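You operate a simulated robot arm through the tools that you are given. There is no shell and no other tool.

You run a simulated two-armed robot. Do the job below in one go: nothing can be reset, and whatever is moved stays where it is left.

TASK
Switch the centrifuge on, set it as the card says and start it.

It is judged by the outcome, as a careful person would: the job done as asked, and still so three seconds after it is handed in. It fails if anything else is knocked over, pushed out of place, dropped, spilled or broken.

THE ROBOT
Two 7-joint arms with fingered hands on one trunk that stands fixed in place. Base frame: the origin is at the foot of the trunk, x ahead of it, y to its left, z up. Units: m, degrees, N and s.
The left shoulder is at [0.022, 0.269, 1.097], the right one opposite. Payload 5 kg a hand.
Tool frame (each hand has its own): the origin (TCP) lies between the finger pads and is the grasp point; the fingertips stand 0.042 m ahead of it; z points along the fingers, y is the line along which they close. The gripper opens to 0.208 m. The gripper's body begins 0.119 m behind the TCP. The gripper is a hand of 4 fingers: y runs from the thumb to the fingers, the wrist lies at [0, 0, -0.317] in the tool frame, and closing takes about 1.5 s.
Orientation is told as [roll, pitch, yaw] about the base's x, y, z axes, in that order, counted from this pose: with the fingers straight down and closing along the base's y, the tool's x points along the base's -x, its y along +y and its z along -z.

THE INTERFACE
- The arms move only by the tool play_rows. It takes "left_targets", "right_targets" or both (then of equal length, played together; a hand with none holds still); each is a list of rows, each an object (a shift or turn left out is 0, a gripper value left out holds the last) with "delta_pos": the shift along the tool's x, y, z in units of 30 mm (1.0 is 30 mm), a list of three; "rotation": the turn, a rotation vector about the tool's x, y, z in units of 4 degrees (1.0 is 4 degrees), a list of three. In form: [{"delta_pos": [x, y, z], "rotation": [ax, ay, az]}, ...]. A call has 1 to 20 rows; each row shifts and turns the commanded pose from where the row before left it, along the tool's axes as they then stand. "left_claw" and "right_claw" are, for a hand that has rows, the closure in counts, from 0 (fully open) to 255 (shut), set as the call begins (left out, the last holds). A call with a number of a shift or a turn outside -1 to 1 is refused whole. Each row takes 0.2 s and may step no farther than 0.05 m and 8.6 degrees from the row before; otherwise, or with a gripper value out of range, the whole call is refused. A pose out of reach is approached as far as the arm can. The call stops where the force on the tool passes 40 N (or 10 N more than at its start, if that is more) or the arm is blocked; 0.2 s more then pass. Each finger travels about 0.153 m/s and halts on what it meets, pressing with about 25 N; the grip force reading is that of the motor and also rises with nothing between the fingers. The clock runs only during rows and for 0.2 s after the last one: add rows that do not move to give the fingers time. The reply holds the time, the measured pose of the TCP, the force on the tool along the base axes, the opening and the grip force, in the units named above and with some noise, with the torque about the TCP (base axes, N m) and any sound that the robot's microphone picked up.
- Cameras (640 x 400 px; columns grow to the right, rows downward): "scene" is now at [0.1559, 0.029, 1.3808]; the picture's right is [0.31, -0.95, 0.00], its down [-0.52, -0.17, -0.84] and it looks along [0.80, 0.26, -0.55] (base axes); focal length 317 px, centre (320, 200). "left" rides on the left gripper at [-0.093, 0.001, -0.146] in its tool frame; the picture's right is [-0.02, -1.00, 0.00], its down [0.84, -0.01, -0.54] and it looks along [0.54, -0.01, 0.84] (tool axes); focal length 280 px, centre (320, 200). "right" rides on the right gripper at [0.093, 0.001, -0.146] in its tool frame; the picture's right is [-0.01, 1.00, 0.00], its down [-0.84, -0.01, -0.54] and it looks along [-0.54, -0.01, 0.84] (tool axes); focal length 280 px, centre (320, 200). There is no depth. A picture from a camera that has moved, and an enlarged one, comes with that camera's place and axes in the base frame and with its lens. The place of the scene camera against the robot may be out by one fixed shift of up to 0.018 m in any direction.
- camera(camera): a new picture of that camera. No time passes.
- raise_lower(by): slides the trunk up (or, below 0, down) by that many m; the arms and the scene camera ride with it, the base frame stays. It gives what a move gives, with no picture.
- set_fingers(finger1, finger2, finger3, thumb_bend, hand): sets how far each is bent, from 0 (flat) to 1 (curled in); at 0.3 the hand is open as for a grip, at 0.7 the pads meet at the TCP. One left out holds its place. A second passes; each finger stops where it meets its share of the squeeze, and holds until it gets a number again. A gripper value or a shape takes the hand back. It gives what a move gives, with no picture; readings hold the bend of each and the force on the fingers (four entries, about 0 where the hand has none), thumb and palm.
- set_grasp(shape, hand): the hand has 4 fingers and takes this shape, open, in about a second: jaw (thumb against the fingers, like two jaws); tri (thumb and two fingers); tip (a fingertip pinch); poke (one finger out to press); point (the index stretched); flat (the hand flat); cup (the hand cupped); fist (a fist). The gripper value then closes the fingers along that shape, each until it touches; the sizes above hold for jaw. It gives what a move gives, with no picture.
- turn_head(pan, tilt): turns the head with the scene camera to pan (to the left, within 80 degrees either way) and tilt (down, from -29 to 69), counted from straight ahead of the robot. It gives what a move gives.
- zoom(camera, box): a new picture of the part [left, top, right, bottom] of that camera's present view, enlarged. No time passes.
- job_done(): hands the job in; it is judged then, once.

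Nothing tells you positions but the pictures and the camera data. Unless the task says otherwise, let go and move clear before handing in.

The tools are called after "Call:" by a JSON object that holds its "name" and its "arguments". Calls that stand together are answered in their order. play_rows: Moves the arms, as the interface text tells. Its arguments: {"type":"object","properties":{"left_targets":{"type":"array","items":{"type":"object","properties":{"delta_pos":{"type":"array","items":{"type":"number"}},"rotation":{"type":"array","items":{"type":"number"}}}}},"left_claw":{"type":"number"},"right_targets":{"type":"array","items":{"type":"object","properties":{"delta_pos":{"type":"array","items":{"type":"number"}},"rotation":{"type":"array","items":{"type":"number"}}}}},"right_claw":{"type":"number"}},"required":[]} The other tools are called the same way: raise_lower (by) slides the trunk up or down; set_grasp (shape, hand) gives the hand a shape; set_fingers (finger1, finger2, finger3, thumb_bend, hand) moves the fingers one by one; turn_head (pan, tilt) turns the head that bears the scene camera; camera (camera) takes a picture; zoom (camera, box) takes an enlarged picture of a part of a camera's view; job_done () hands the job in.

At the start:

```text
t: 0.0
left_eef_pos: [0.6548, 0.5482, 1.1871]
left_orientation: [0.0, 0.0, 18.1]
left_ft_force: [0.2, -0.7, 0.2]
left_ft_torque: [-0.01, 0.03, -0.04]
left_width: 0.2078
left_grasp_force: 0.0
left_shape: jaw
left_bend: [0.3, 0.3, 0.3, 0.3]
left_finger forces: [0.0, 0.0, 0.1, 0.0, 0.0, 0.1]
right_eef_pos: [0.5709, -0.0011, 1.1371]
right_orientation: [0.0, 0.0, 18.1]
right_ft_force: [0.6, 0.2, -0.8]
right_ft_torque: [-0.01, -0.01, 0.0]
right_width: 0.2079
right_grasp_force: 0.0
right_shape: jaw
right_bend: [0.3, 0.3, 0.3, 0.3]
right_finger forces: [0.0, 0.0, 0.0, 0.0, 0.0, 0.1]
trunk travel left (down, up): [-0.475, 0.146]
head pan, tilt: [18.2, 33.1]
```

scene: 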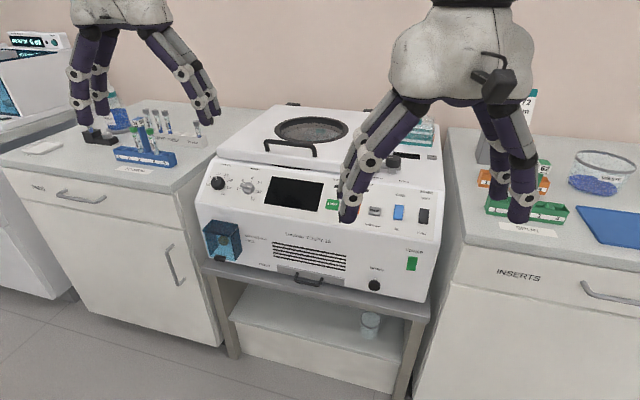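
right: 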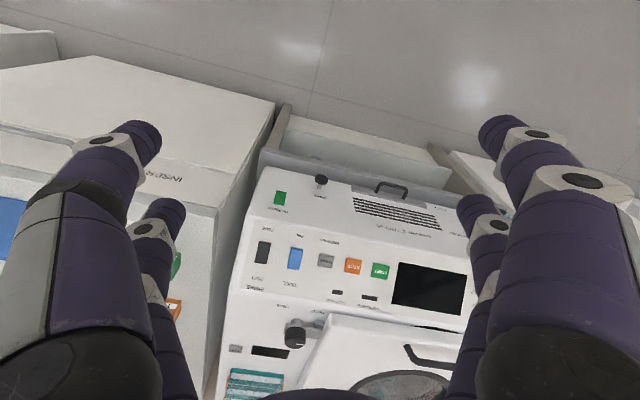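
left: 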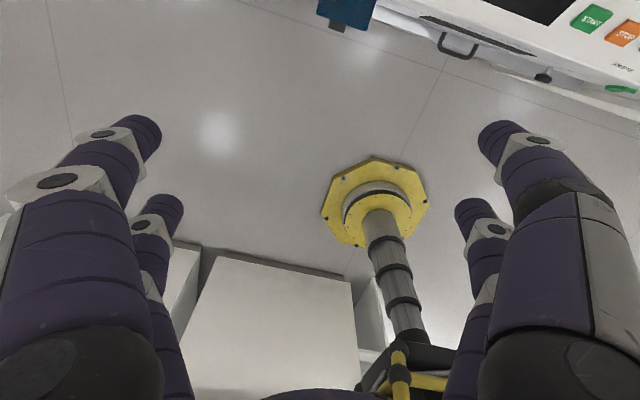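

I see a centrifuge in the middle with knobs, a screen, buttons and switches on its sloping front; the card isn't identified yet. I'll zoom in to read the labels and look for the card.

Call:
{"name": "zoom", "arguments": {"camera": "scene", "box": [190, 150, 450, 310]}}

Call:
{"name": "zoom", "arguments": {"camera": "right", "box": [220, 160, 480, 400]}}

Call:
{"name": "zoom", "arguments": {"camera": "scene", "box": [440, 60, 640, 260]}}

Call:
{"name": "zoom", "arguments": {"camera": "scene", "box": [0, 20, 240, 180]}}

```text
2.46 times, centred on (320, 230) of scene
camera zoom: at [0.1559, 0.029, 1.3808], right [0.31, -0.95, 0.0], down [-0.52, -0.17, -0.84], along [0.8, 0.26, -0.55], focal length 781 px, centre (320, 126)
```

zoom: 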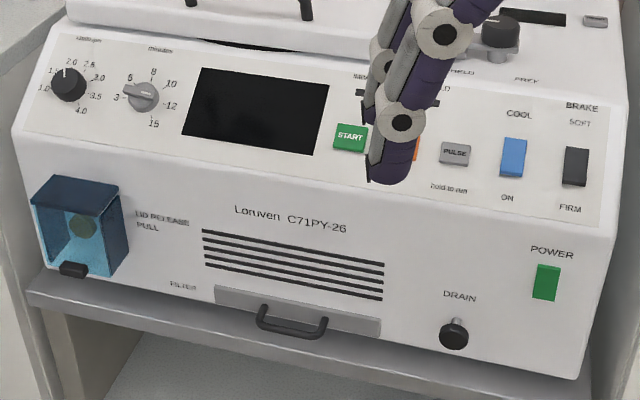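

```text
1.67 times, centred on (350, 280) of right
camera zoom: at [0.4829, -0.0283, 1.2841], right [-0.3, 0.95, 0.0], down [0.8, 0.25, 0.54], along [0.51, 0.16, -0.84], focal length 467 px, centre (270, 67)
```

zoom: 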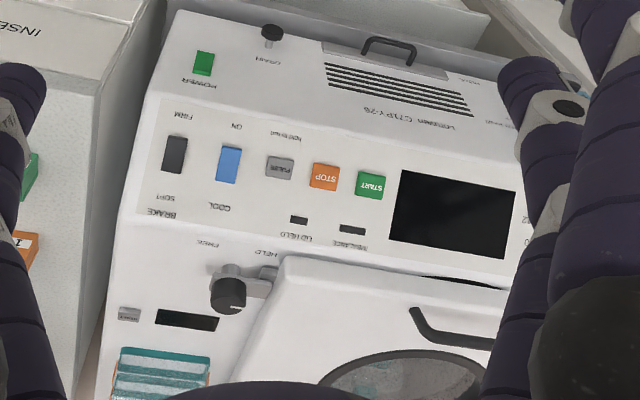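

```text
2.00 times, centred on (540, 160) of scene
camera zoom: at [0.1559, 0.029, 1.3808], right [0.31, -0.95, 0.0], down [-0.52, -0.17, -0.84], along [0.8, 0.26, -0.55], focal length 634 px, centre (-120, 280)
```

zoom: 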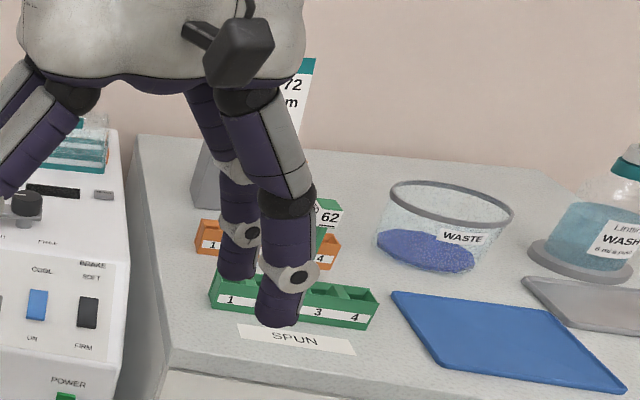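

```text
2.50 times, centred on (120, 100) of scene
camera zoom: at [0.1559, 0.029, 1.3808], right [0.31, -0.95, 0.0], down [-0.52, -0.17, -0.84], along [0.8, 0.26, -0.55], focal length 793 px, centre (820, 450)
```

zoom: 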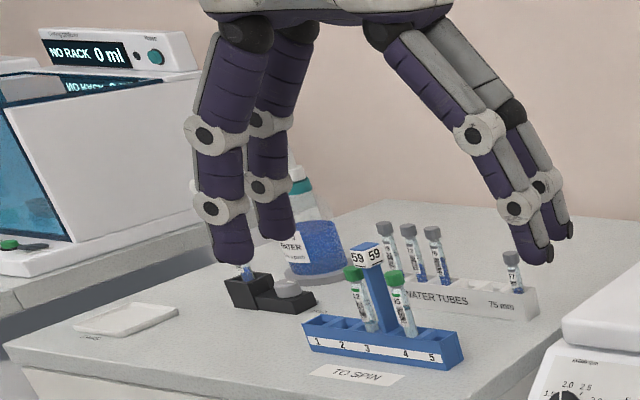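

The card seems to stand on the right bench hidden behind the right hand ("72 ... m"). I'll raise and pull the right hand back and to the right to clear the view.

Call:
{"name": "play_rows", "arguments": {"right_targets": [{"delta_pos": [0, 0, -1]}, {"delta_pos": [0, 0, -1]}, {"delta_pos": [1, 0, -0.5]}, {"delta_pos": [1, -0.5, 0]}, {"delta_pos": [1, -1, 0]}, {"delta_pos": [1, -1, 0]}, {"delta_pos": [1, -1, 0]}, {"delta_pos": [1, -1, 0]}, {"delta_pos": [0, -1, 0]}, {"delta_pos": [0, -1, 0]}, {"delta_pos": [0, -1, 0]}, {"delta_pos": [0, -1, 0]}]}}

Call:
{"name": "camera", "arguments": {"camera": "scene"}}

```text
t: 2.6
left_eef_pos: [0.6541, 0.5458, 1.1876]
left_orientation: [0.1, 0.0, 18.0]
left_ft_force: [-0.1, -0.2, 0.4]
left_ft_torque: [0.2, 0.01, 0.01]
left_width: 0.2077
left_grasp_force: 0.0
left_shape: jaw
left_bend: [0.3, 0.3, 0.3, 0.3]
left_finger forces: [0.0, 0.0, 0.1, 0.1, 0.0, 0.0]
right_eef_pos: [0.4784, -0.299, 1.2152]
right_orientation: [0.1, 0.0, 18.1]
right_ft_force: [-0.4, -0.9, -0.7]
right_ft_torque: [0.11, -0.02, 0.02]
right_width: 0.2079
right_grasp_force: 0.1
right_shape: jaw
right_bend: [0.3, 0.3, 0.3, 0.3]
right_finger forces: [0.1, 0.0, 0.0, 0.2, 0.1, 0.0]
trunk travel left (down, up): [-0.475, 0.146]
head pan, tilt: [18.2, 33.1]
```

```text
taken
camera scene: at [0.1558, 0.0281, 1.3809], right [0.31, -0.95, 0.0], down [-0.52, -0.17, -0.84], along [0.8, 0.26, -0.55], focal length 317 px, centre (320, 200)
```

scene: 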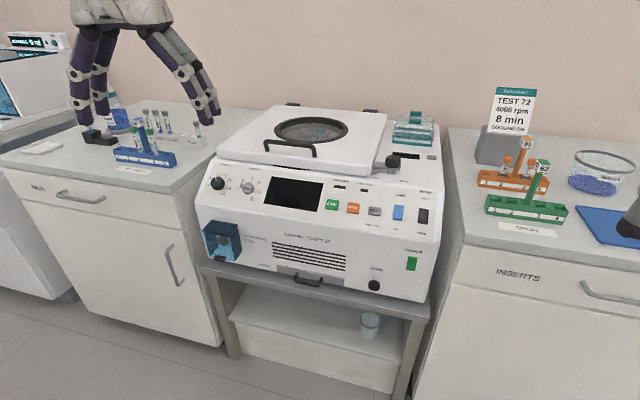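

Call:
{"name": "zoom", "arguments": {"camera": "scene", "box": [480, 80, 560, 140]}}

Call:
{"name": "zoom", "arguments": {"camera": "scene", "box": [195, 160, 325, 240]}}

Call:
{"name": "zoom", "arguments": {"camera": "scene", "box": [310, 170, 450, 300]}}

Call:
{"name": "zoom", "arguments": {"camera": "scene", "box": [320, 100, 450, 200]}}

Call:
{"name": "zoom", "arguments": {"camera": "scene", "box": [190, 90, 400, 280]}}

```text
6.67 times, centred on (520, 110) of scene
camera zoom: at [0.1558, 0.0281, 1.3809], right [0.31, -0.95, 0.0], down [-0.52, -0.17, -0.84], along [0.8, 0.26, -0.55], focal length 2114 px, centre (-1013, 800)
```

zoom: 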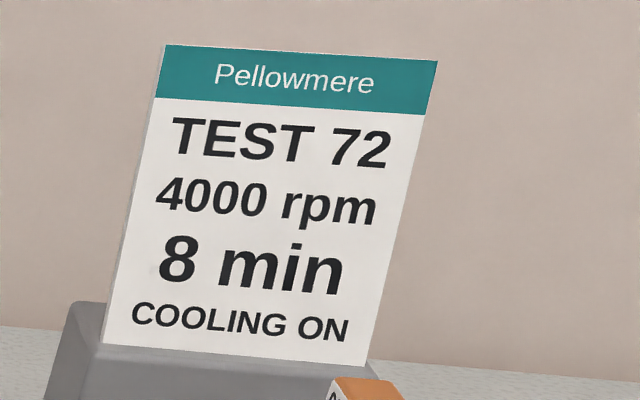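

```text
4.92 times, centred on (260, 200) of scene
camera zoom: at [0.1558, 0.0281, 1.3809], right [0.31, -0.95, 0.0], down [-0.52, -0.17, -0.84], along [0.8, 0.26, -0.55], focal length 1561 px, centre (615, 200)
```

zoom: 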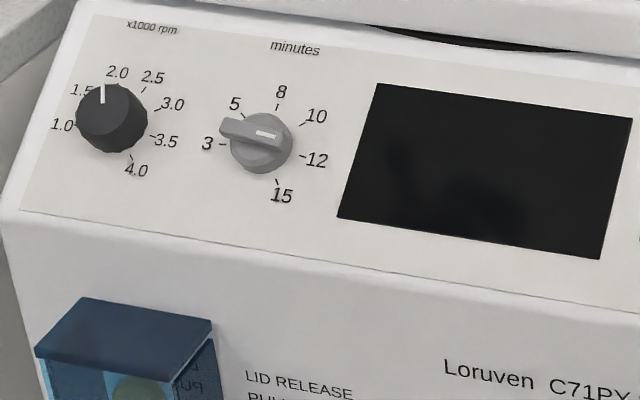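

```text
3.08 times, centred on (380, 235) of scene
camera zoom: at [0.1558, 0.0281, 1.3809], right [0.31, -0.95, 0.0], down [-0.52, -0.17, -0.84], along [0.8, 0.26, -0.55], focal length 976 px, centre (135, 92)
```

zoom: 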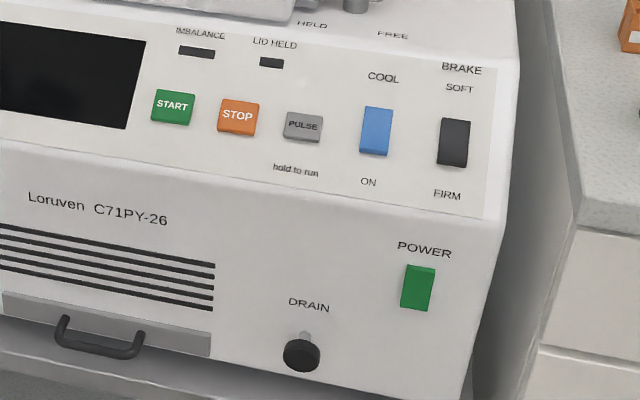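

```text
4.00 times, centred on (385, 150) of scene
camera zoom: at [0.1558, 0.0281, 1.3809], right [0.31, -0.95, 0.0], down [-0.52, -0.17, -0.84], along [0.8, 0.26, -0.55], focal length 1269 px, centre (60, 400)
```

zoom: 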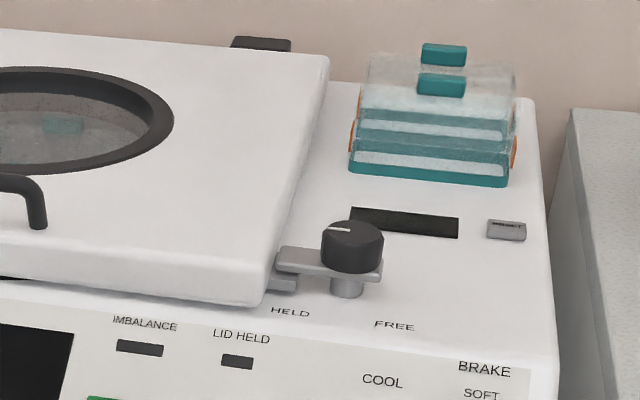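

```text
2.11 times, centred on (295, 185) of scene
camera zoom: at [0.1558, 0.0281, 1.3809], right [0.31, -0.95, 0.0], down [-0.52, -0.17, -0.84], along [0.8, 0.26, -0.55], focal length 668 px, centre (373, 232)
```

zoom: 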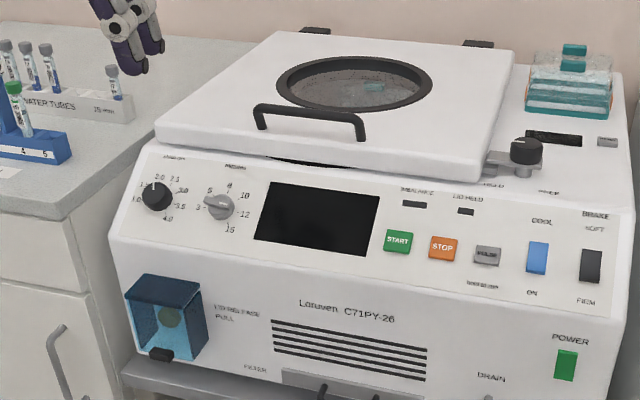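

The card reads TEST 72: 4000 rpm, 8 min, COOLING ON; the machine is unpowered, with the rpm dial near 1.5–2 and the minutes dial near 3–5. I'll shape the right hand to poke and look at it, so that I learn where the fingertip is.

Call:
{"name": "set_grasp", "arguments": {"hand": "right", "shape": "poke"}}

Call:
{"name": "camera", "arguments": {"camera": "right"}}

Call:
{"name": "turn_head", "arguments": {"pan": -25, "tilt": 25}}

Call:
{"name": "camera", "arguments": {"camera": "scene"}}

```text
t: 3.5
left_eef_pos: [0.6552, 0.548, 1.1875]
left_orientation: [0.1, 0.0, 18.1]
left_ft_force: [0.4, 0.3, -1.0]
left_ft_torque: [0.05, 0.04, -0.01]
left_width: 0.2078
left_grasp_force: 0.1
left_shape: jaw
left_bend: [0.3, 0.3, 0.3, 0.3]
left_finger forces: [0.0, 0.0, 0.0, 0.1, 0.0, 0.1]
right_eef_pos: [0.4773, -0.2983, 1.213]
right_orientation: [0.0, -0.1, 18.2]
right_ft_force: [-0.4, 0.2, 0.5]
right_ft_torque: [-0.02, -0.01, 0.0]
right_width: 0.0001
right_grasp_force: 0.0
right_shape: poke
right_bend: [1.0, 1.0, 1.0, 0.33]
right_finger forces: [0.1, 0.0, 0.1, 0.1, 0.0, 0.0]
trunk travel left (down, up): [-0.475, 0.146]
head pan, tilt: [18.2, 33.1]
```

```text
taken
camera right: at [0.3893, -0.3265, 1.3604], right [-0.3, 0.95, 0.0], down [0.8, 0.25, 0.54], along [0.51, 0.16, -0.84], focal length 280 px, centre (320, 200)
```

right: 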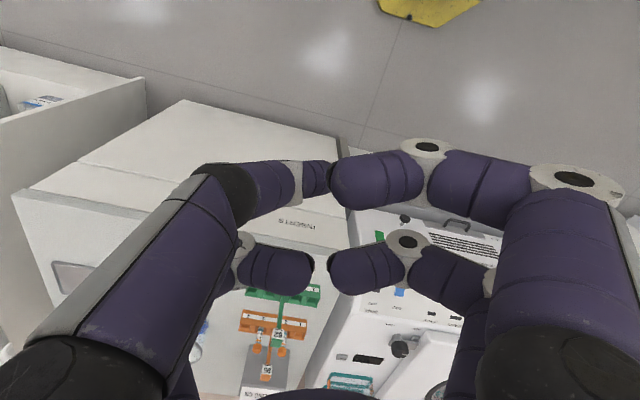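

```text
t: 4.6
left_eef_pos: [0.6541, 0.5473, 1.1873]
left_orientation: [0.0, -0.1, 18.1]
left_ft_force: [0.5, 0.3, -0.1]
left_ft_torque: [0.03, 0.01, -0.04]
left_width: 0.2079
left_grasp_force: 0.0
left_shape: jaw
left_bend: [0.3, 0.3, 0.3, 0.3]
left_finger forces: [0.0, 0.1, 0.0, 0.1, 0.0, 0.1]
right_eef_pos: [0.4777, -0.2982, 1.2139]
right_orientation: [0.1, 0.0, 18.1]
right_ft_force: [-0.2, -0.4, 0.2]
right_ft_torque: [-0.01, -0.05, 0.0]
right_width: 0.0
right_grasp_force: 0.0
right_shape: poke
right_bend: [1.0, 1.0, 1.0, 0.33]
right_finger forces: [0.0, 0.0, 0.1, 0.0, 0.1, 0.0]
trunk travel left (down, up): [-0.475, 0.146]
head pan, tilt: [-25.0, 25.0]
```

```text
taken
camera scene: at [0.1549, -0.0377, 1.3936], right [-0.42, -0.91, 0.0], down [-0.38, 0.18, -0.91], along [0.82, -0.38, -0.42], focal length 317 px, centre (320, 200)
```

scene: 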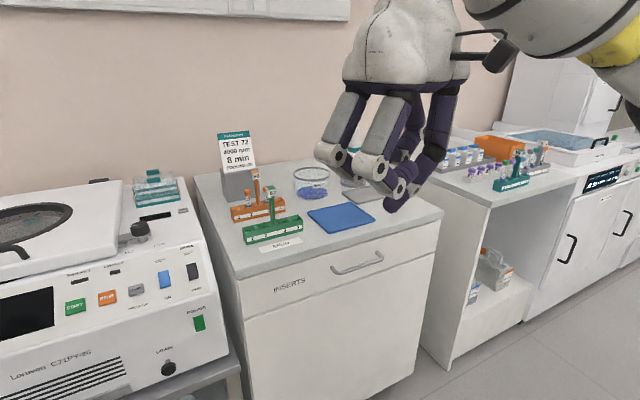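

The right hand's poke shape isn't clear yet. I'll enlarge the pictures of it.

Call:
{"name": "zoom", "arguments": {"camera": "scene", "box": [280, 80, 500, 230]}}

Call:
{"name": "set_grasp", "arguments": {"hand": "right", "shape": "point"}}

Call:
{"name": "camera", "arguments": {"camera": "right"}}

Call:
{"name": "zoom", "arguments": {"camera": "scene", "box": [280, 80, 500, 230]}}

```text
2.67 times, centred on (390, 155) of scene
camera zoom: at [0.1549, -0.0377, 1.3936], right [-0.42, -0.91, 0.0], down [-0.38, 0.18, -0.91], along [0.82, -0.38, -0.42], focal length 846 px, centre (133, 320)
```

zoom: 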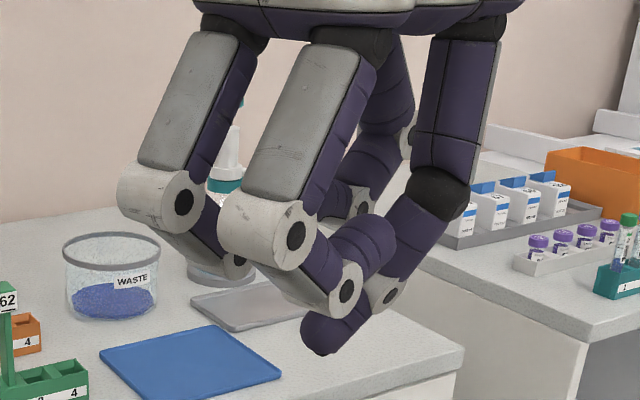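

```text
t: 5.5
left_eef_pos: [0.6539, 0.5476, 1.187]
left_orientation: [0.0, 0.0, 18.1]
left_ft_force: [0.1, -0.1, 0.2]
left_ft_torque: [-0.02, 0.01, -0.01]
left_width: 0.2078
left_grasp_force: 0.0
left_shape: jaw
left_bend: [0.3, 0.3, 0.3, 0.3]
left_finger forces: [0.1, 0.0, 0.1, 0.0, 0.1, 0.0]
right_eef_pos: [0.4782, -0.2995, 1.214]
right_orientation: [0.1, 0.0, 18.1]
right_ft_force: [0.2, -0.3, -0.6]
right_ft_torque: [-0.01, 0.01, 0.02]
right_width: 0.2018
right_grasp_force: 0.0
right_shape: point
right_bend: [0.7, 1.0, 1.0, 0.32]
right_finger forces: [0.0, 0.0, 0.0, 0.0, 0.0, 0.1]
trunk travel left (down, up): [-0.475, 0.146]
head pan, tilt: [-25.0, 25.0]
```

```text
taken
camera right: at [0.3893, -0.3266, 1.3603], right [-0.3, 0.95, 0.0], down [0.8, 0.25, 0.54], along [0.51, 0.16, -0.84], focal length 280 px, centre (320, 200)
```

right: 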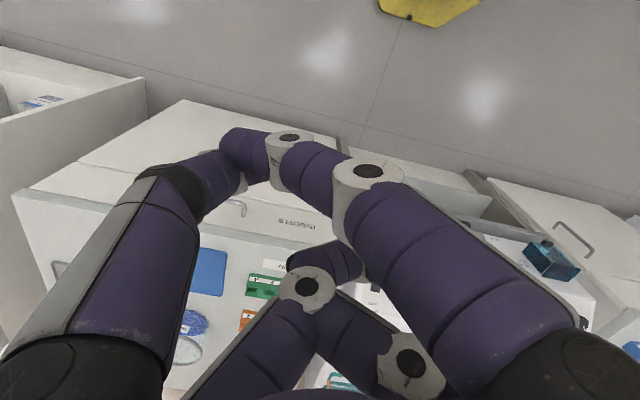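

```text
2.67 times, centred on (390, 155) of scene
camera zoom: at [0.1549, -0.0378, 1.3936], right [-0.42, -0.91, 0.0], down [-0.38, 0.18, -0.91], along [0.82, -0.38, -0.42], focal length 846 px, centre (133, 320)
```

zoom: 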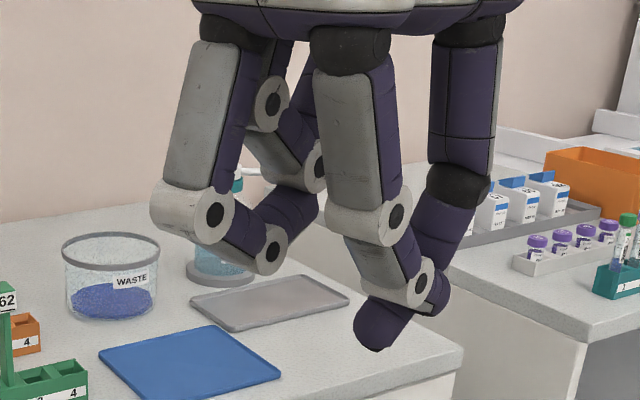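

The hand is a 2×2 arrangement of digits; neither poke nor point gives a clearly straight finger. I'll see what the tip shape looks like, open and closed.

Call:
{"name": "set_grasp", "arguments": {"hand": "right", "shape": "tip"}}

Call:
{"name": "zoom", "arguments": {"camera": "scene", "box": [280, 80, 500, 230]}}

Call:
{"name": "camera", "arguments": {"camera": "right"}}

Call:
{"name": "play_rows", "arguments": {"right_targets": [{}, {}, {}, {}, {}, {}, {}, {}], "right_claw": 255}}

Call:
{"name": "zoom", "arguments": {"camera": "scene", "box": [280, 80, 500, 230]}}

Call:
{"name": "camera", "arguments": {"camera": "right"}}

```text
t: 6.4
left_eef_pos: [0.6536, 0.5482, 1.1874]
left_orientation: [0.0, 0.0, 18.0]
left_ft_force: [-0.1, 0.3, 0.2]
left_ft_torque: [0.04, 0.01, 0.0]
left_width: 0.2076
left_grasp_force: 0.0
left_shape: jaw
left_bend: [0.3, 0.3, 0.3, 0.3]
left_finger forces: [0.0, 0.0, 0.0, 0.0, 0.0, 0.0]
right_eef_pos: [0.4781, -0.2989, 1.2132]
right_orientation: [0.0, 0.0, 18.1]
right_ft_force: [-0.3, 0.0, 0.8]
right_ft_torque: [0.0, -0.02, 0.01]
right_width: 0.2076
right_grasp_force: 0.0
right_shape: tip
right_bend: [0.3, 0.3, 0.3, 0.3]
right_finger forces: [0.0, 0.1, 0.0, 0.0, 0.0, 0.0]
trunk travel left (down, up): [-0.475, 0.146]
head pan, tilt: [-25.0, 25.0]
```

```text
2.67 times, centred on (390, 155) of scene
camera zoom: at [0.1548, -0.0377, 1.3937], right [-0.42, -0.91, 0.0], down [-0.38, 0.18, -0.91], along [0.82, -0.38, -0.42], focal length 846 px, centre (133, 320)
```

zoom: 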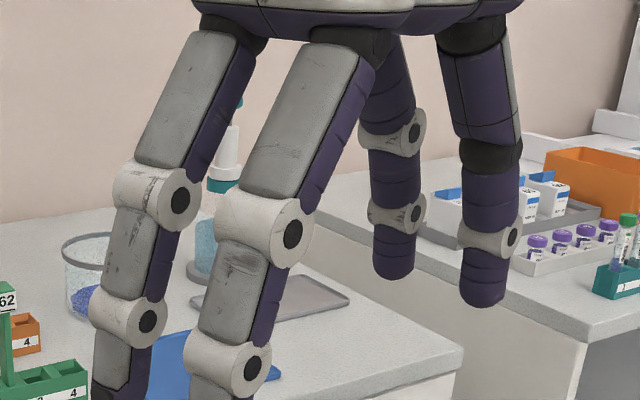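

```text
taken
camera right: at [0.3893, -0.3265, 1.3604], right [-0.3, 0.95, 0.0], down [0.8, 0.25, 0.54], along [0.51, 0.16, -0.84], focal length 280 px, centre (320, 200)
```

right: 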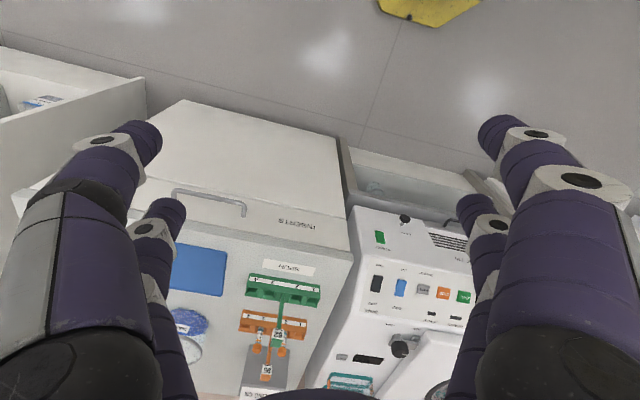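

```text
t: 8.2
left_eef_pos: [0.6548, 0.5479, 1.1857]
left_orientation: [0.1, 0.0, 18.1]
left_ft_force: [-0.2, 0.3, -0.6]
left_ft_torque: [0.01, 0.01, -0.01]
left_width: 0.2079
left_grasp_force: 0.1
left_shape: jaw
left_bend: [0.3, 0.3, 0.3, 0.3]
left_finger forces: [0.0, 0.1, 0.0, 0.0, 0.0, 0.1]
right_eef_pos: [0.4779, -0.2989, 1.2132]
right_orientation: [0.1, 0.0, 18.0]
right_ft_force: [0.6, -0.5, -0.2]
right_ft_torque: [0.01, 0.02, 0.0]
right_width: 0.0001
right_grasp_force: 24.8
right_shape: tip
right_bend: [0.7, 0.7, 0.7, 0.7]
right_finger forces: [0.1, 0.0, 0.0, 0.0, 0.0, 0.0]
trunk travel left (down, up): [-0.475, 0.146]
head pan, tilt: [-25.0, 25.0]
```

```text
2.67 times, centred on (390, 155) of scene
camera zoom: at [0.1548, -0.0377, 1.3937], right [-0.42, -0.91, 0.0], down [-0.38, 0.18, -0.91], along [0.82, -0.38, -0.42], focal length 846 px, centre (133, 320)
```

zoom: 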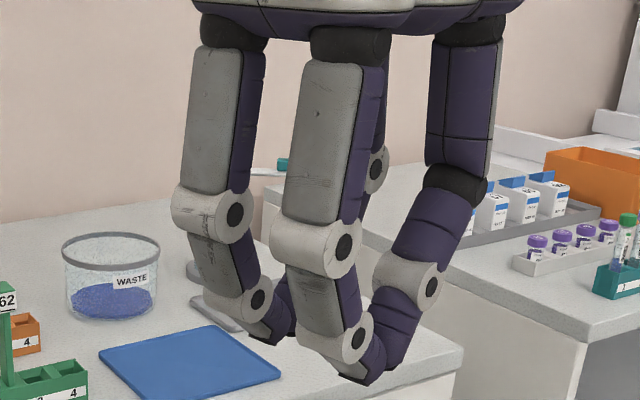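

```text
taken
camera right: at [0.3894, -0.3268, 1.3603], right [-0.3, 0.95, 0.0], down [0.8, 0.25, 0.54], along [0.51, 0.16, -0.84], focal length 280 px, centre (320, 200)
```

right: 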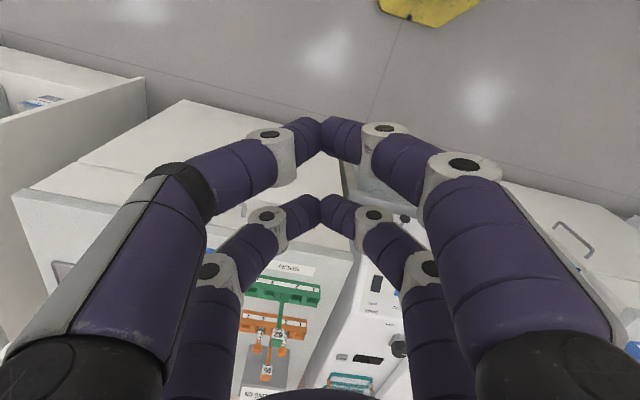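

Closed in tip shape the digits meet in two pairs. I'll try single-finger control: one finger out and the rest curled.

Call:
{"name": "set_fingers", "arguments": {"hand": "right", "finger1": 0.4, "finger2": 1.0, "finger3": 1.0, "thumb_bend": 1.0}}

Call:
{"name": "zoom", "arguments": {"camera": "scene", "box": [280, 80, 500, 230]}}

Call:
{"name": "camera", "arguments": {"camera": "right"}}

```text
t: 9.2
left_eef_pos: [0.6546, 0.5486, 1.1862]
left_orientation: [0.0, -0.1, 18.1]
left_ft_force: [0.1, 1.0, -0.2]
left_ft_torque: [0.04, 0.0, 0.0]
left_width: 0.2079
left_grasp_force: 0.0
left_shape: jaw
left_bend: [0.3, 0.3, 0.3, 0.3]
left_finger forces: [0.0, 0.0, 0.0, 0.1, 0.1, 0.1]
right_eef_pos: [0.4778, -0.2988, 1.2134]
right_orientation: [0.0, 0.0, 18.1]
right_ft_force: [-0.7, -0.5, 0.3]
right_ft_torque: [0.01, 0.01, 0.0]
right_width: 0.0699
right_grasp_force: 0.1
right_shape: fingers
right_bend: [0.4, 0.7, 0.7, 1.0]
right_finger forces: [0.0, 0.0, 0.0, 0.0, 0.0, 0.1]
trunk travel left (down, up): [-0.475, 0.146]
head pan, tilt: [-25.0, 25.0]
```

```text
2.67 times, centred on (390, 155) of scene
camera zoom: at [0.1548, -0.0378, 1.3936], right [-0.42, -0.91, 0.0], down [-0.38, 0.18, -0.91], along [0.82, -0.38, -0.42], focal length 846 px, centre (133, 320)
```

zoom: 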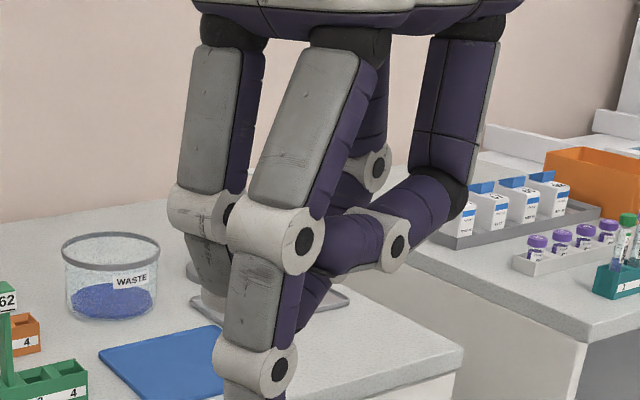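

```text
taken
camera right: at [0.3894, -0.3268, 1.3603], right [-0.3, 0.95, 0.0], down [0.8, 0.25, 0.54], along [0.51, 0.16, -0.84], focal length 280 px, centre (320, 200)
```

right: 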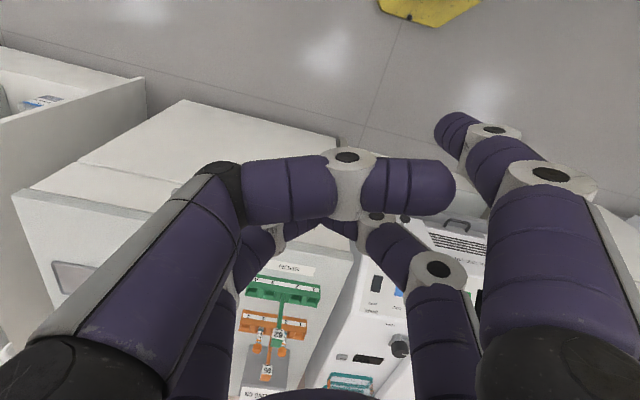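

finger1 is the camera-side +y digit and the thumb is opposite; finger2 and finger3 blocked each other. I'll curl them in turn so only finger1 sticks out.

Call:
{"name": "set_fingers", "arguments": {"hand": "right", "finger2": 1.0, "finger3": 0.3}}

Call:
{"name": "set_fingers", "arguments": {"hand": "right", "finger2": 1.0, "finger3": 1.0}}

Call:
{"name": "zoom", "arguments": {"camera": "scene", "box": [280, 80, 500, 230]}}

Call:
{"name": "camera", "arguments": {"camera": "right"}}

```text
t: 10.2
left_eef_pos: [0.6537, 0.5495, 1.187]
left_orientation: [-0.1, -0.1, 18.0]
left_ft_force: [-0.7, 0.8, -0.4]
left_ft_torque: [0.01, -0.01, -0.03]
left_width: 0.2077
left_grasp_force: 0.1
left_shape: jaw
left_bend: [0.3, 0.3, 0.3, 0.3]
left_finger forces: [0.1, 0.0, 0.1, 0.0, 0.0, 0.0]
right_eef_pos: [0.4781, -0.2992, 1.2145]
right_orientation: [0.0, 0.0, 18.0]
right_ft_force: [-0.7, -0.2, -0.4]
right_ft_torque: [0.01, 0.0, 0.0]
right_width: 0.0699
right_grasp_force: 0.1
right_shape: fingers
right_bend: [0.4, 1.0, 0.3, 1.0]
right_finger forces: [0.0, 0.0, 0.0, 0.1, 0.1, 0.0]
trunk travel left (down, up): [-0.475, 0.146]
head pan, tilt: [-25.0, 25.0]
```

```text
t: 11.2
left_eef_pos: [0.6541, 0.5478, 1.1877]
left_orientation: [0.0, 0.0, 18.1]
left_ft_force: [-0.1, 0.1, 0.1]
left_ft_torque: [0.0, 0.0, 0.0]
left_width: 0.2078
left_grasp_force: 0.1
left_shape: jaw
left_bend: [0.3, 0.3, 0.3, 0.3]
left_finger forces: [0.1, 0.0, 0.0, 0.0, 0.0, 0.0]
right_eef_pos: [0.4777, -0.2987, 1.212]
right_orientation: [0.0, 0.0, 18.1]
right_ft_force: [0.4, 0.1, -0.1]
right_ft_torque: [0.0, 0.0, 0.01]
right_width: 0.0699
right_grasp_force: 0.1
right_shape: fingers
right_bend: [0.4, 1.0, 0.86, 1.0]
right_finger forces: [0.0, 0.1, 0.1, 0.0, 0.1, 0.0]
trunk travel left (down, up): [-0.475, 0.146]
head pan, tilt: [-25.0, 25.0]
```

```text
2.67 times, centred on (390, 155) of scene
camera zoom: at [0.1548, -0.0377, 1.3937], right [-0.42, -0.91, 0.0], down [-0.38, 0.18, -0.91], along [0.82, -0.38, -0.42], focal length 846 px, centre (133, 320)
```

zoom: 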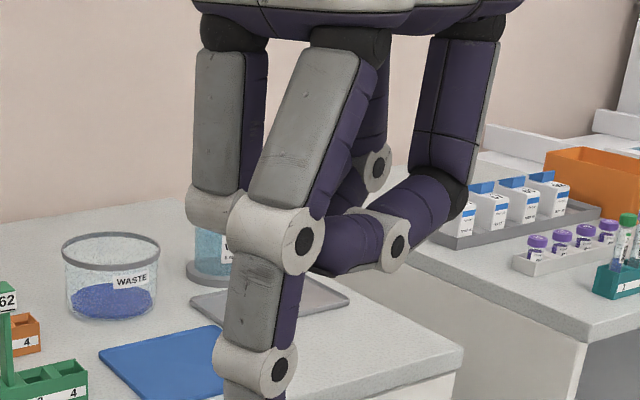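

```text
taken
camera right: at [0.3894, -0.3268, 1.3603], right [-0.3, 0.95, 0.0], down [0.8, 0.25, 0.54], along [0.51, 0.16, -0.84], focal length 280 px, centre (320, 200)
```

right: 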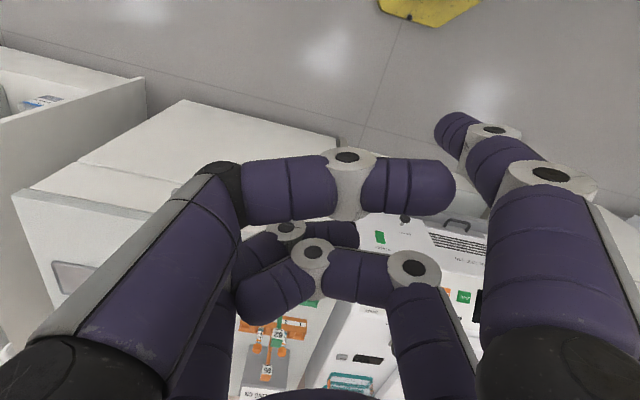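

Now one finger sticks out cleanly. For the POWER switch, near the right bench, I'd rather use the thumb (on the hand's right side) so the hand stays in front of the machine; I'll swap, then bring the hand in front of the panel, aligned with the machine (yaw about 9°).

Call:
{"name": "set_fingers", "arguments": {"hand": "right", "thumb_bend": 0.4}}

Call:
{"name": "set_fingers", "arguments": {"hand": "right", "finger1": 1.0}}

Call:
{"name": "play_rows", "arguments": {"right_targets": [{"rotation": [0, 0, 0.8]}, {"rotation": [0, 0, 0.7]}, {"rotation": [0, 0, 0.7]}, {"delta_pos": [-0.589, 0.908, 0.21]}, {"delta_pos": [-0.589, 0.908, 0.21]}, {"delta_pos": [-0.589, 0.908, 0.21]}, {"delta_pos": [-0.589, 0.908, 0.21]}, {"delta_pos": [-0.589, 0.908, 0.21]}, {"delta_pos": [-0.589, 0.908, 0.21]}, {"delta_pos": [-0.589, 0.908, 0.21]}, {"delta_pos": [-0.589, 0.908, 0.21]}, {"delta_pos": [-0.589, 0.908, 0.21]}, {"delta_pos": [-0.589, 0.908, 0.21]}]}}

Call:
{"name": "camera", "arguments": {"camera": "right"}}

```text
t: 12.2
left_eef_pos: [0.654, 0.5476, 1.1866]
left_orientation: [0.0, -0.1, 18.1]
left_ft_force: [0.0, -0.2, 0.0]
left_ft_torque: [-0.02, 0.03, 0.02]
left_width: 0.2077
left_grasp_force: 0.0
left_shape: jaw
left_bend: [0.3, 0.3, 0.3, 0.3]
left_finger forces: [0.0, 0.1, 0.0, 0.0, 0.1, 0.1]
right_eef_pos: [0.4772, -0.2978, 1.2152]
right_orientation: [0.0, 0.0, 18.1]
right_ft_force: [-0.4, -0.9, -0.4]
right_ft_torque: [0.0, 0.0, 0.0]
right_width: 0.1658
right_grasp_force: 0.1
right_shape: fingers
right_bend: [0.4, 1.0, 0.86, 0.4]
right_finger forces: [0.0, 0.1, 0.0, 0.0, 0.0, 0.1]
trunk travel left (down, up): [-0.475, 0.146]
head pan, tilt: [-25.0, 25.0]
```

```text
t: 13.2
left_eef_pos: [0.6545, 0.5475, 1.1881]
left_orientation: [0.0, 0.0, 18.1]
left_ft_force: [0.0, -0.5, -1.1]
left_ft_torque: [-0.01, -0.04, 0.0]
left_width: 0.2077
left_grasp_force: 0.1
left_shape: jaw
left_bend: [0.3, 0.3, 0.3, 0.3]
left_finger forces: [0.1, 0.0, 0.0, 0.1, 0.0, 0.0]
right_eef_pos: [0.4769, -0.2987, 1.2141]
right_orientation: [-0.1, 0.0, 18.0]
right_ft_force: [-0.7, 0.4, 0.8]
right_ft_torque: [0.03, 0.0, 0.03]
right_width: 0.0877
right_grasp_force: 0.1
right_shape: fingers
right_bend: [1.0, 1.0, 0.86, 0.4]
right_finger forces: [0.0, 0.1, 0.0, 0.0, 0.0, 0.1]
trunk travel left (down, up): [-0.475, 0.146]
head pan, tilt: [-25.0, 25.0]
```

```text
t: 16.0
left_eef_pos: [0.6543, 0.5488, 1.1862]
left_orientation: [0.0, 0.0, 18.1]
left_ft_force: [-0.6, 1.4, -1.0]
left_ft_torque: [-0.17, -0.03, 0.01]
left_width: 0.2076
left_grasp_force: 0.1
left_shape: jaw
left_bend: [0.3, 0.3, 0.3, 0.3]
left_finger forces: [0.1, 0.0, 0.1, 0.0, 0.0, 0.0]
right_eef_pos: [0.6103, 0.0002, 1.153]
right_orientation: [0.0, 0.0, 9.3]
right_ft_force: [1.0, -0.3, 0.4]
right_ft_torque: [-0.02, 0.04, 0.0]
right_width: 0.0879
right_grasp_force: 0.1
right_shape: fingers
right_bend: [1.0, 1.0, 0.86, 0.4]
right_finger forces: [0.0, 0.0, 0.0, 0.0, 0.0, 0.0]
trunk travel left (down, up): [-0.475, 0.146]
head pan, tilt: [-25.0, 25.0]
```

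```text
taken
camera right: at [0.5199, -0.0136, 1.2977], right [-0.15, 0.99, 0.0], down [0.83, 0.12, 0.54], along [0.53, 0.08, -0.84], focal length 280 px, centre (320, 200)
```

right: 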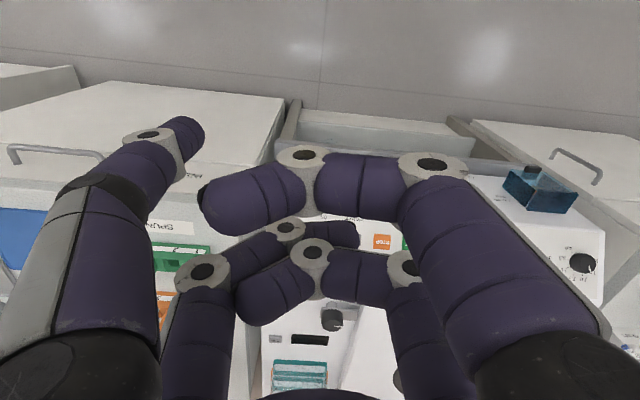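

The machine's edges now look square with the hand. Next I pitch the hand forward 60° so the finger faces the sloped panel.

Call:
{"name": "play_rows", "arguments": {"right_targets": [{"rotation": [0, -1, 0]}, {"rotation": [0, -1, 0]}, {"rotation": [0, -1, 0]}, {"rotation": [0, -1, 0]}, {"rotation": [0, -1, 0]}, {"rotation": [0, -1, 0]}, {"rotation": [0, -1, 0]}, {"rotation": [0, -1, 0]}, {"rotation": [0, -1, 0]}, {"rotation": [0, -1, 0]}, {"rotation": [0, -1, 0]}, {"rotation": [0, -1, 0]}, {"rotation": [0, -1, 0]}, {"rotation": [0, -1, 0]}, {"rotation": [0, -1, 0]}]}}

Call:
{"name": "camera", "arguments": {"camera": "right"}}

Call:
{"name": "turn_head", "arguments": {"pan": 0, "tilt": 30}}

Call:
{"name": "camera", "arguments": {"camera": "scene"}}

```text
t: 19.2
left_eef_pos: [0.6547, 0.5476, 1.1877]
left_orientation: [0.0, 0.0, 18.1]
left_ft_force: [0.3, 0.1, 0.3]
left_ft_torque: [-0.01, -0.05, 0.01]
left_width: 0.2079
left_grasp_force: 0.1
left_shape: jaw
left_bend: [0.3, 0.3, 0.3, 0.3]
left_finger forces: [0.0, 0.1, 0.0, 0.0, 0.0, 0.0]
right_eef_pos: [0.6108, -0.0009, 1.1506]
right_orientation: [0.0, -60.0, 9.5]
right_ft_force: [0.6, -0.6, 0.5]
right_ft_torque: [0.01, 0.0, 0.0]
right_width: 0.0879
right_grasp_force: 0.1
right_shape: fingers
right_bend: [1.0, 1.0, 0.86, 0.4]
right_finger forces: [0.0, 0.0, 0.0, 0.0, 0.1, 0.0]
trunk travel left (down, up): [-0.475, 0.146]
head pan, tilt: [-25.0, 25.0]
```

```text
taken
camera right: at [0.4404, -0.0295, 1.1426], right [-0.16, 0.99, 0.01], down [-0.04, -0.02, 1.0], along [0.99, 0.16, 0.05], focal length 280 px, centre (320, 200)
```

right: 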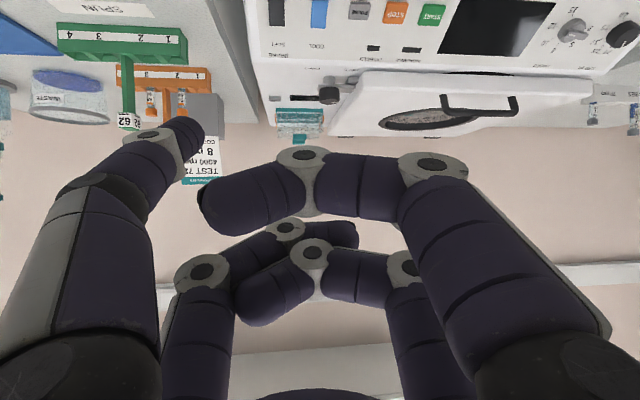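

```text
t: 20.1
left_eef_pos: [0.6546, 0.5496, 1.1881]
left_orientation: [-0.1, 0.1, 18.0]
left_ft_force: [0.5, 0.1, 0.9]
left_ft_torque: [-0.02, 0.01, 0.03]
left_width: 0.2077
left_grasp_force: 0.1
left_shape: jaw
left_bend: [0.3, 0.3, 0.3, 0.3]
left_finger forces: [0.0, 0.0, 0.0, 0.0, 0.0, 0.1]
right_eef_pos: [0.611, -0.0009, 1.1501]
right_orientation: [0.0, -60.0, 9.6]
right_ft_force: [-0.1, 0.0, 0.4]
right_ft_torque: [0.01, -0.02, -0.01]
right_width: 0.0879
right_grasp_force: 0.0
right_shape: fingers
right_bend: [1.0, 1.0, 0.86, 0.4]
right_finger forces: [0.1, 0.1, 0.0, 0.1, 0.0, 0.0]
trunk travel left (down, up): [-0.475, 0.146]
head pan, tilt: [0.0, 30.0]
```

```text
taken
camera scene: at [0.1619, 0.0012, 1.3857], right [0.0, -1.0, 0.0], down [-0.5, 0.0, -0.87], along [0.87, 0.0, -0.5], focal length 317 px, centre (320, 200)
```

scene: 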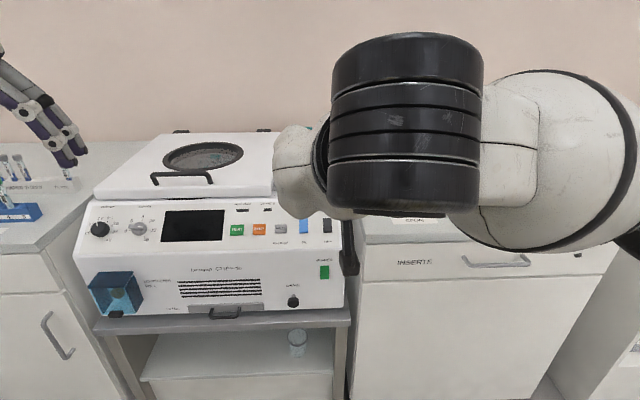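

The hand is pitched and its camera sees the panel upside-down. I'll lower the hand 0.18 m for a second view to triangulate the switches.

Call:
{"name": "zoom", "arguments": {"camera": "right", "box": [240, 0, 640, 130]}}

Call:
{"name": "play_rows", "arguments": {"right_targets": [{"delta_pos": [0.866, 0, 0.5]}, {"delta_pos": [0.866, 0, 0.5]}, {"delta_pos": [0.866, 0, 0.5]}, {"delta_pos": [0.866, 0, 0.5]}, {"delta_pos": [0.866, 0, 0.5]}, {"delta_pos": [0.866, 0, 0.5]}]}}

Call:
{"name": "camera", "arguments": {"camera": "right"}}

Call:
{"name": "camera", "arguments": {"camera": "scene"}}

```text
1.60 times, centred on (440, 65) of right
camera zoom: at [0.4407, -0.0294, 1.1426], right [-0.16, 0.99, 0.01], down [-0.04, -0.02, 1.0], along [0.99, 0.16, 0.04], focal length 449 px, centre (128, 416)
```

zoom: 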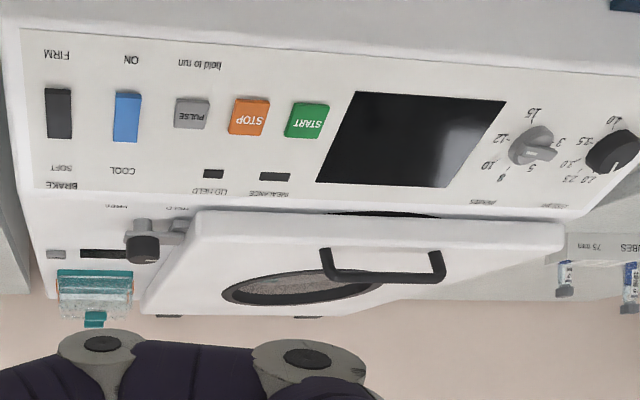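

```text
t: 21.5
left_eef_pos: [0.6547, 0.5484, 1.1865]
left_orientation: [0.0, 0.1, 18.0]
left_ft_force: [1.4, -0.3, -0.3]
left_ft_torque: [-0.01, 0.05, -0.03]
left_width: 0.2079
left_grasp_force: 0.1
left_shape: jaw
left_bend: [0.3, 0.3, 0.3, 0.3]
left_finger forces: [0.0, 0.1, 0.0, 0.0, 0.0, 0.1]
right_eef_pos: [0.6106, -0.0006, 0.969]
right_orientation: [0.1, -60.0, 9.2]
right_ft_force: [0.4, -1.0, 0.3]
right_ft_torque: [0.0, 0.09, 0.02]
right_width: 0.0881
right_grasp_force: 0.1
right_shape: fingers
right_bend: [1.0, 1.0, 0.86, 0.4]
right_finger forces: [0.0, 0.0, 0.0, 0.0, 0.0, 0.0]
trunk travel left (down, up): [-0.475, 0.146]
head pan, tilt: [0.0, 30.0]
```

```text
taken
camera right: at [0.4402, -0.0287, 0.9609], right [-0.15, 0.99, 0.01], down [-0.04, -0.02, 1.0], along [0.99, 0.15, 0.05], focal length 280 px, centre (320, 200)
```

right: 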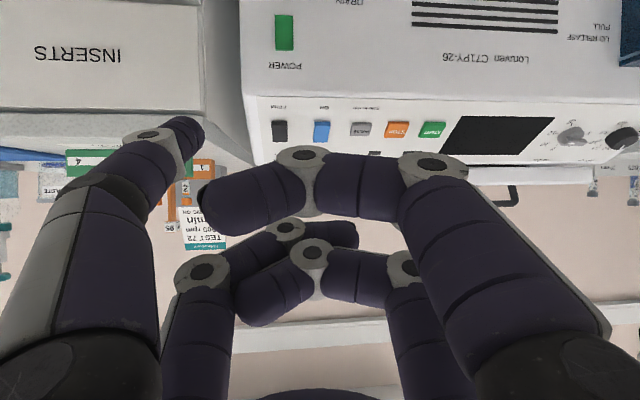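

```text
taken
camera scene: at [0.1621, 0.001, 1.3856], right [0.0, -1.0, 0.0], down [-0.5, 0.0, -0.87], along [0.87, 0.0, -0.5], focal length 317 px, centre (320, 200)
```

scene: 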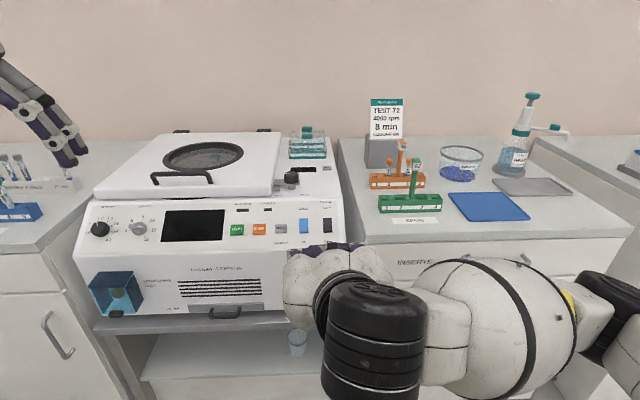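

Triangulated from hand views, in machine-aligned coordinates, POWER is about 0.82 m ahead at height 0.753 and COOL at about 0.88/0.872. I'll look closely at the switches' present state.

Call:
{"name": "zoom", "arguments": {"camera": "right", "box": [250, 0, 350, 80]}}

Call:
{"name": "zoom", "arguments": {"camera": "right", "box": [250, 80, 460, 170]}}

Call:
{"name": "zoom", "arguments": {"camera": "right", "box": [540, 100, 640, 170]}}

Call:
{"name": "zoom", "arguments": {"camera": "scene", "box": [200, 180, 350, 300]}}

```text
5.00 times, centred on (300, 40) of right
camera zoom: at [0.4402, -0.0287, 0.9609], right [-0.15, 0.99, 0.01], down [-0.04, -0.02, 1.0], along [0.99, 0.15, 0.05], focal length 1402 px, centre (420, 1000)
```

zoom: 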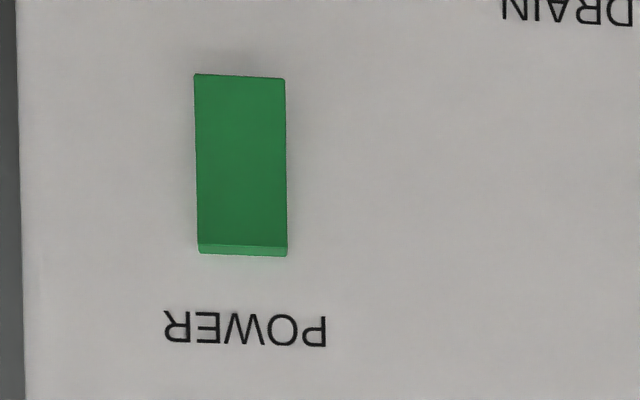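

```text
3.05 times, centred on (355, 125) of right
camera zoom: at [0.4402, -0.0287, 0.9609], right [-0.15, 0.99, 0.01], down [-0.04, -0.02, 1.0], along [0.99, 0.15, 0.05], focal length 854 px, centre (213, 429)
```

zoom: 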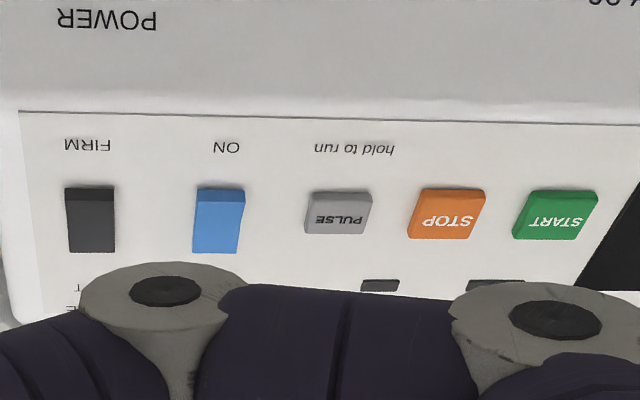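

```text
5.71 times, centred on (590, 135) of right
camera zoom: at [0.4402, -0.0287, 0.9609], right [-0.15, 0.99, 0.01], down [-0.04, -0.02, 1.0], along [0.99, 0.15, 0.05], focal length 1602 px, centre (-1223, 571)
```

zoom: 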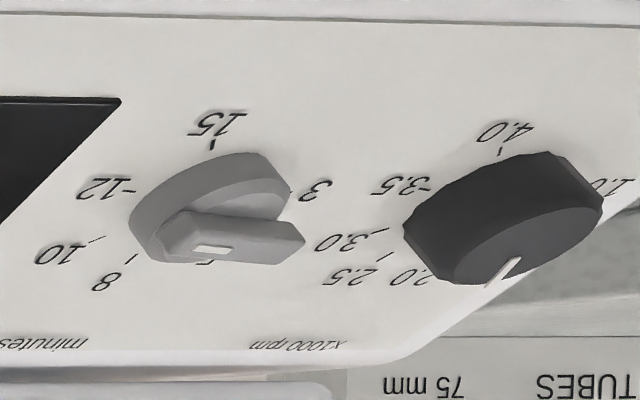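

```text
3.33 times, centred on (275, 240) of scene
camera zoom: at [0.1621, 0.001, 1.3856], right [0.0, -1.0, 0.0], down [-0.5, 0.0, -0.87], along [0.87, 0.0, -0.5], focal length 1057 px, centre (470, 67)
```

zoom: 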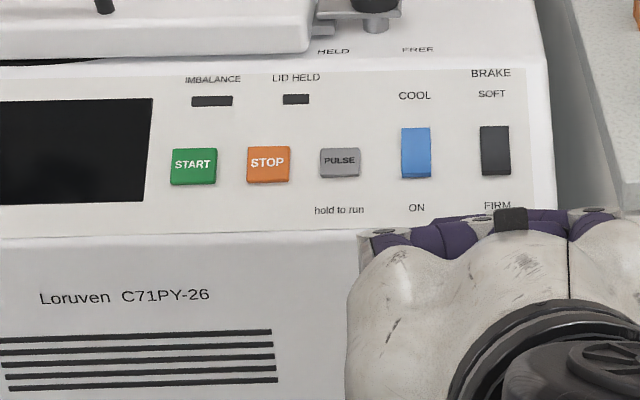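

The POWER rocker's top end stands proud (off), and COOL's lower "ON" end stands proud (off). I'll bring the thumb tip in front of the upper part of the POWER rocker, stopping about 2.5 cm short.

Call:
{"name": "play_rows", "arguments": {"right_targets": [{"delta_pos": [0.756, 0.189, 0.436]}, {"delta_pos": [0.756, 0.189, 0.436]}, {"delta_pos": [0.756, 0.189, 0.436]}, {"delta_pos": [0.756, 0.189, 0.436]}, {"delta_pos": [0.756, 0.189, 0.436]}, {"delta_pos": [0.756, 0.189, 0.436]}, {"delta_pos": [-0.486, 0, 0.842]}, {"delta_pos": [-0.486, 0, 0.842]}, {"delta_pos": [-0.486, 0, 0.842]}, {"delta_pos": [-0.486, 0, 0.842]}, {"delta_pos": [-0.486, 0, 0.842]}]}}

Call:
{"name": "camera", "arguments": {"camera": "right"}}

Call:
{"name": "camera", "arguments": {"camera": "scene"}}

```text
t: 23.9
left_eef_pos: [0.6539, 0.549, 1.1876]
left_orientation: [0.0, 0.1, 18.1]
left_ft_force: [-0.6, -1.1, 0.4]
left_ft_torque: [-0.02, -0.03, -0.04]
left_width: 0.2079
left_grasp_force: 0.1
left_shape: jaw
left_bend: [0.3, 0.3, 0.3, 0.3]
left_finger forces: [0.1, 0.0, 0.0, 0.1, 0.0, 0.0]
right_eef_pos: [0.7784, 0.0451, 0.8752]
right_orientation: [0.0, -60.0, 9.4]
right_ft_force: [0.1, 0.5, 0.3]
right_ft_torque: [-0.04, -0.03, 0.0]
right_width: 0.0881
right_grasp_force: 0.0
right_shape: fingers
right_bend: [1.0, 1.0, 0.87, 0.4]
right_finger forces: [0.0, 0.1, 0.1, 0.0, 0.1, 0.1]
right hand out of reach, approached as far as the arm can: row 3, 4, 5, 6
trunk travel left (down, up): [-0.475, 0.146]
head pan, tilt: [0.0, 30.0]
```

```text
taken
camera right: at [0.6084, 0.0175, 0.8676], right [-0.15, 0.99, 0.01], down [-0.04, -0.02, 1.0], along [0.99, 0.15, 0.04], focal length 280 px, centre (320, 200)
```

right: 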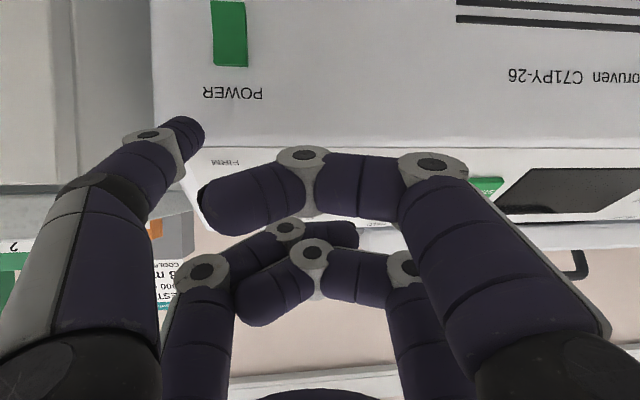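

```text
taken
camera scene: at [0.1618, 0.0012, 1.3856], right [0.0, -1.0, 0.0], down [-0.5, 0.0, -0.87], along [0.87, 0.0, -0.5], focal length 317 px, centre (320, 200)
```

scene: 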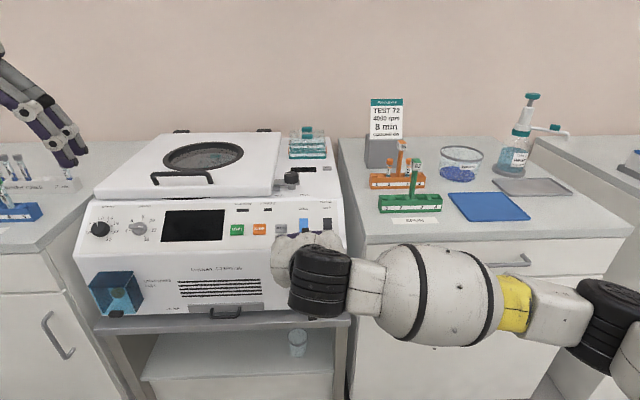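

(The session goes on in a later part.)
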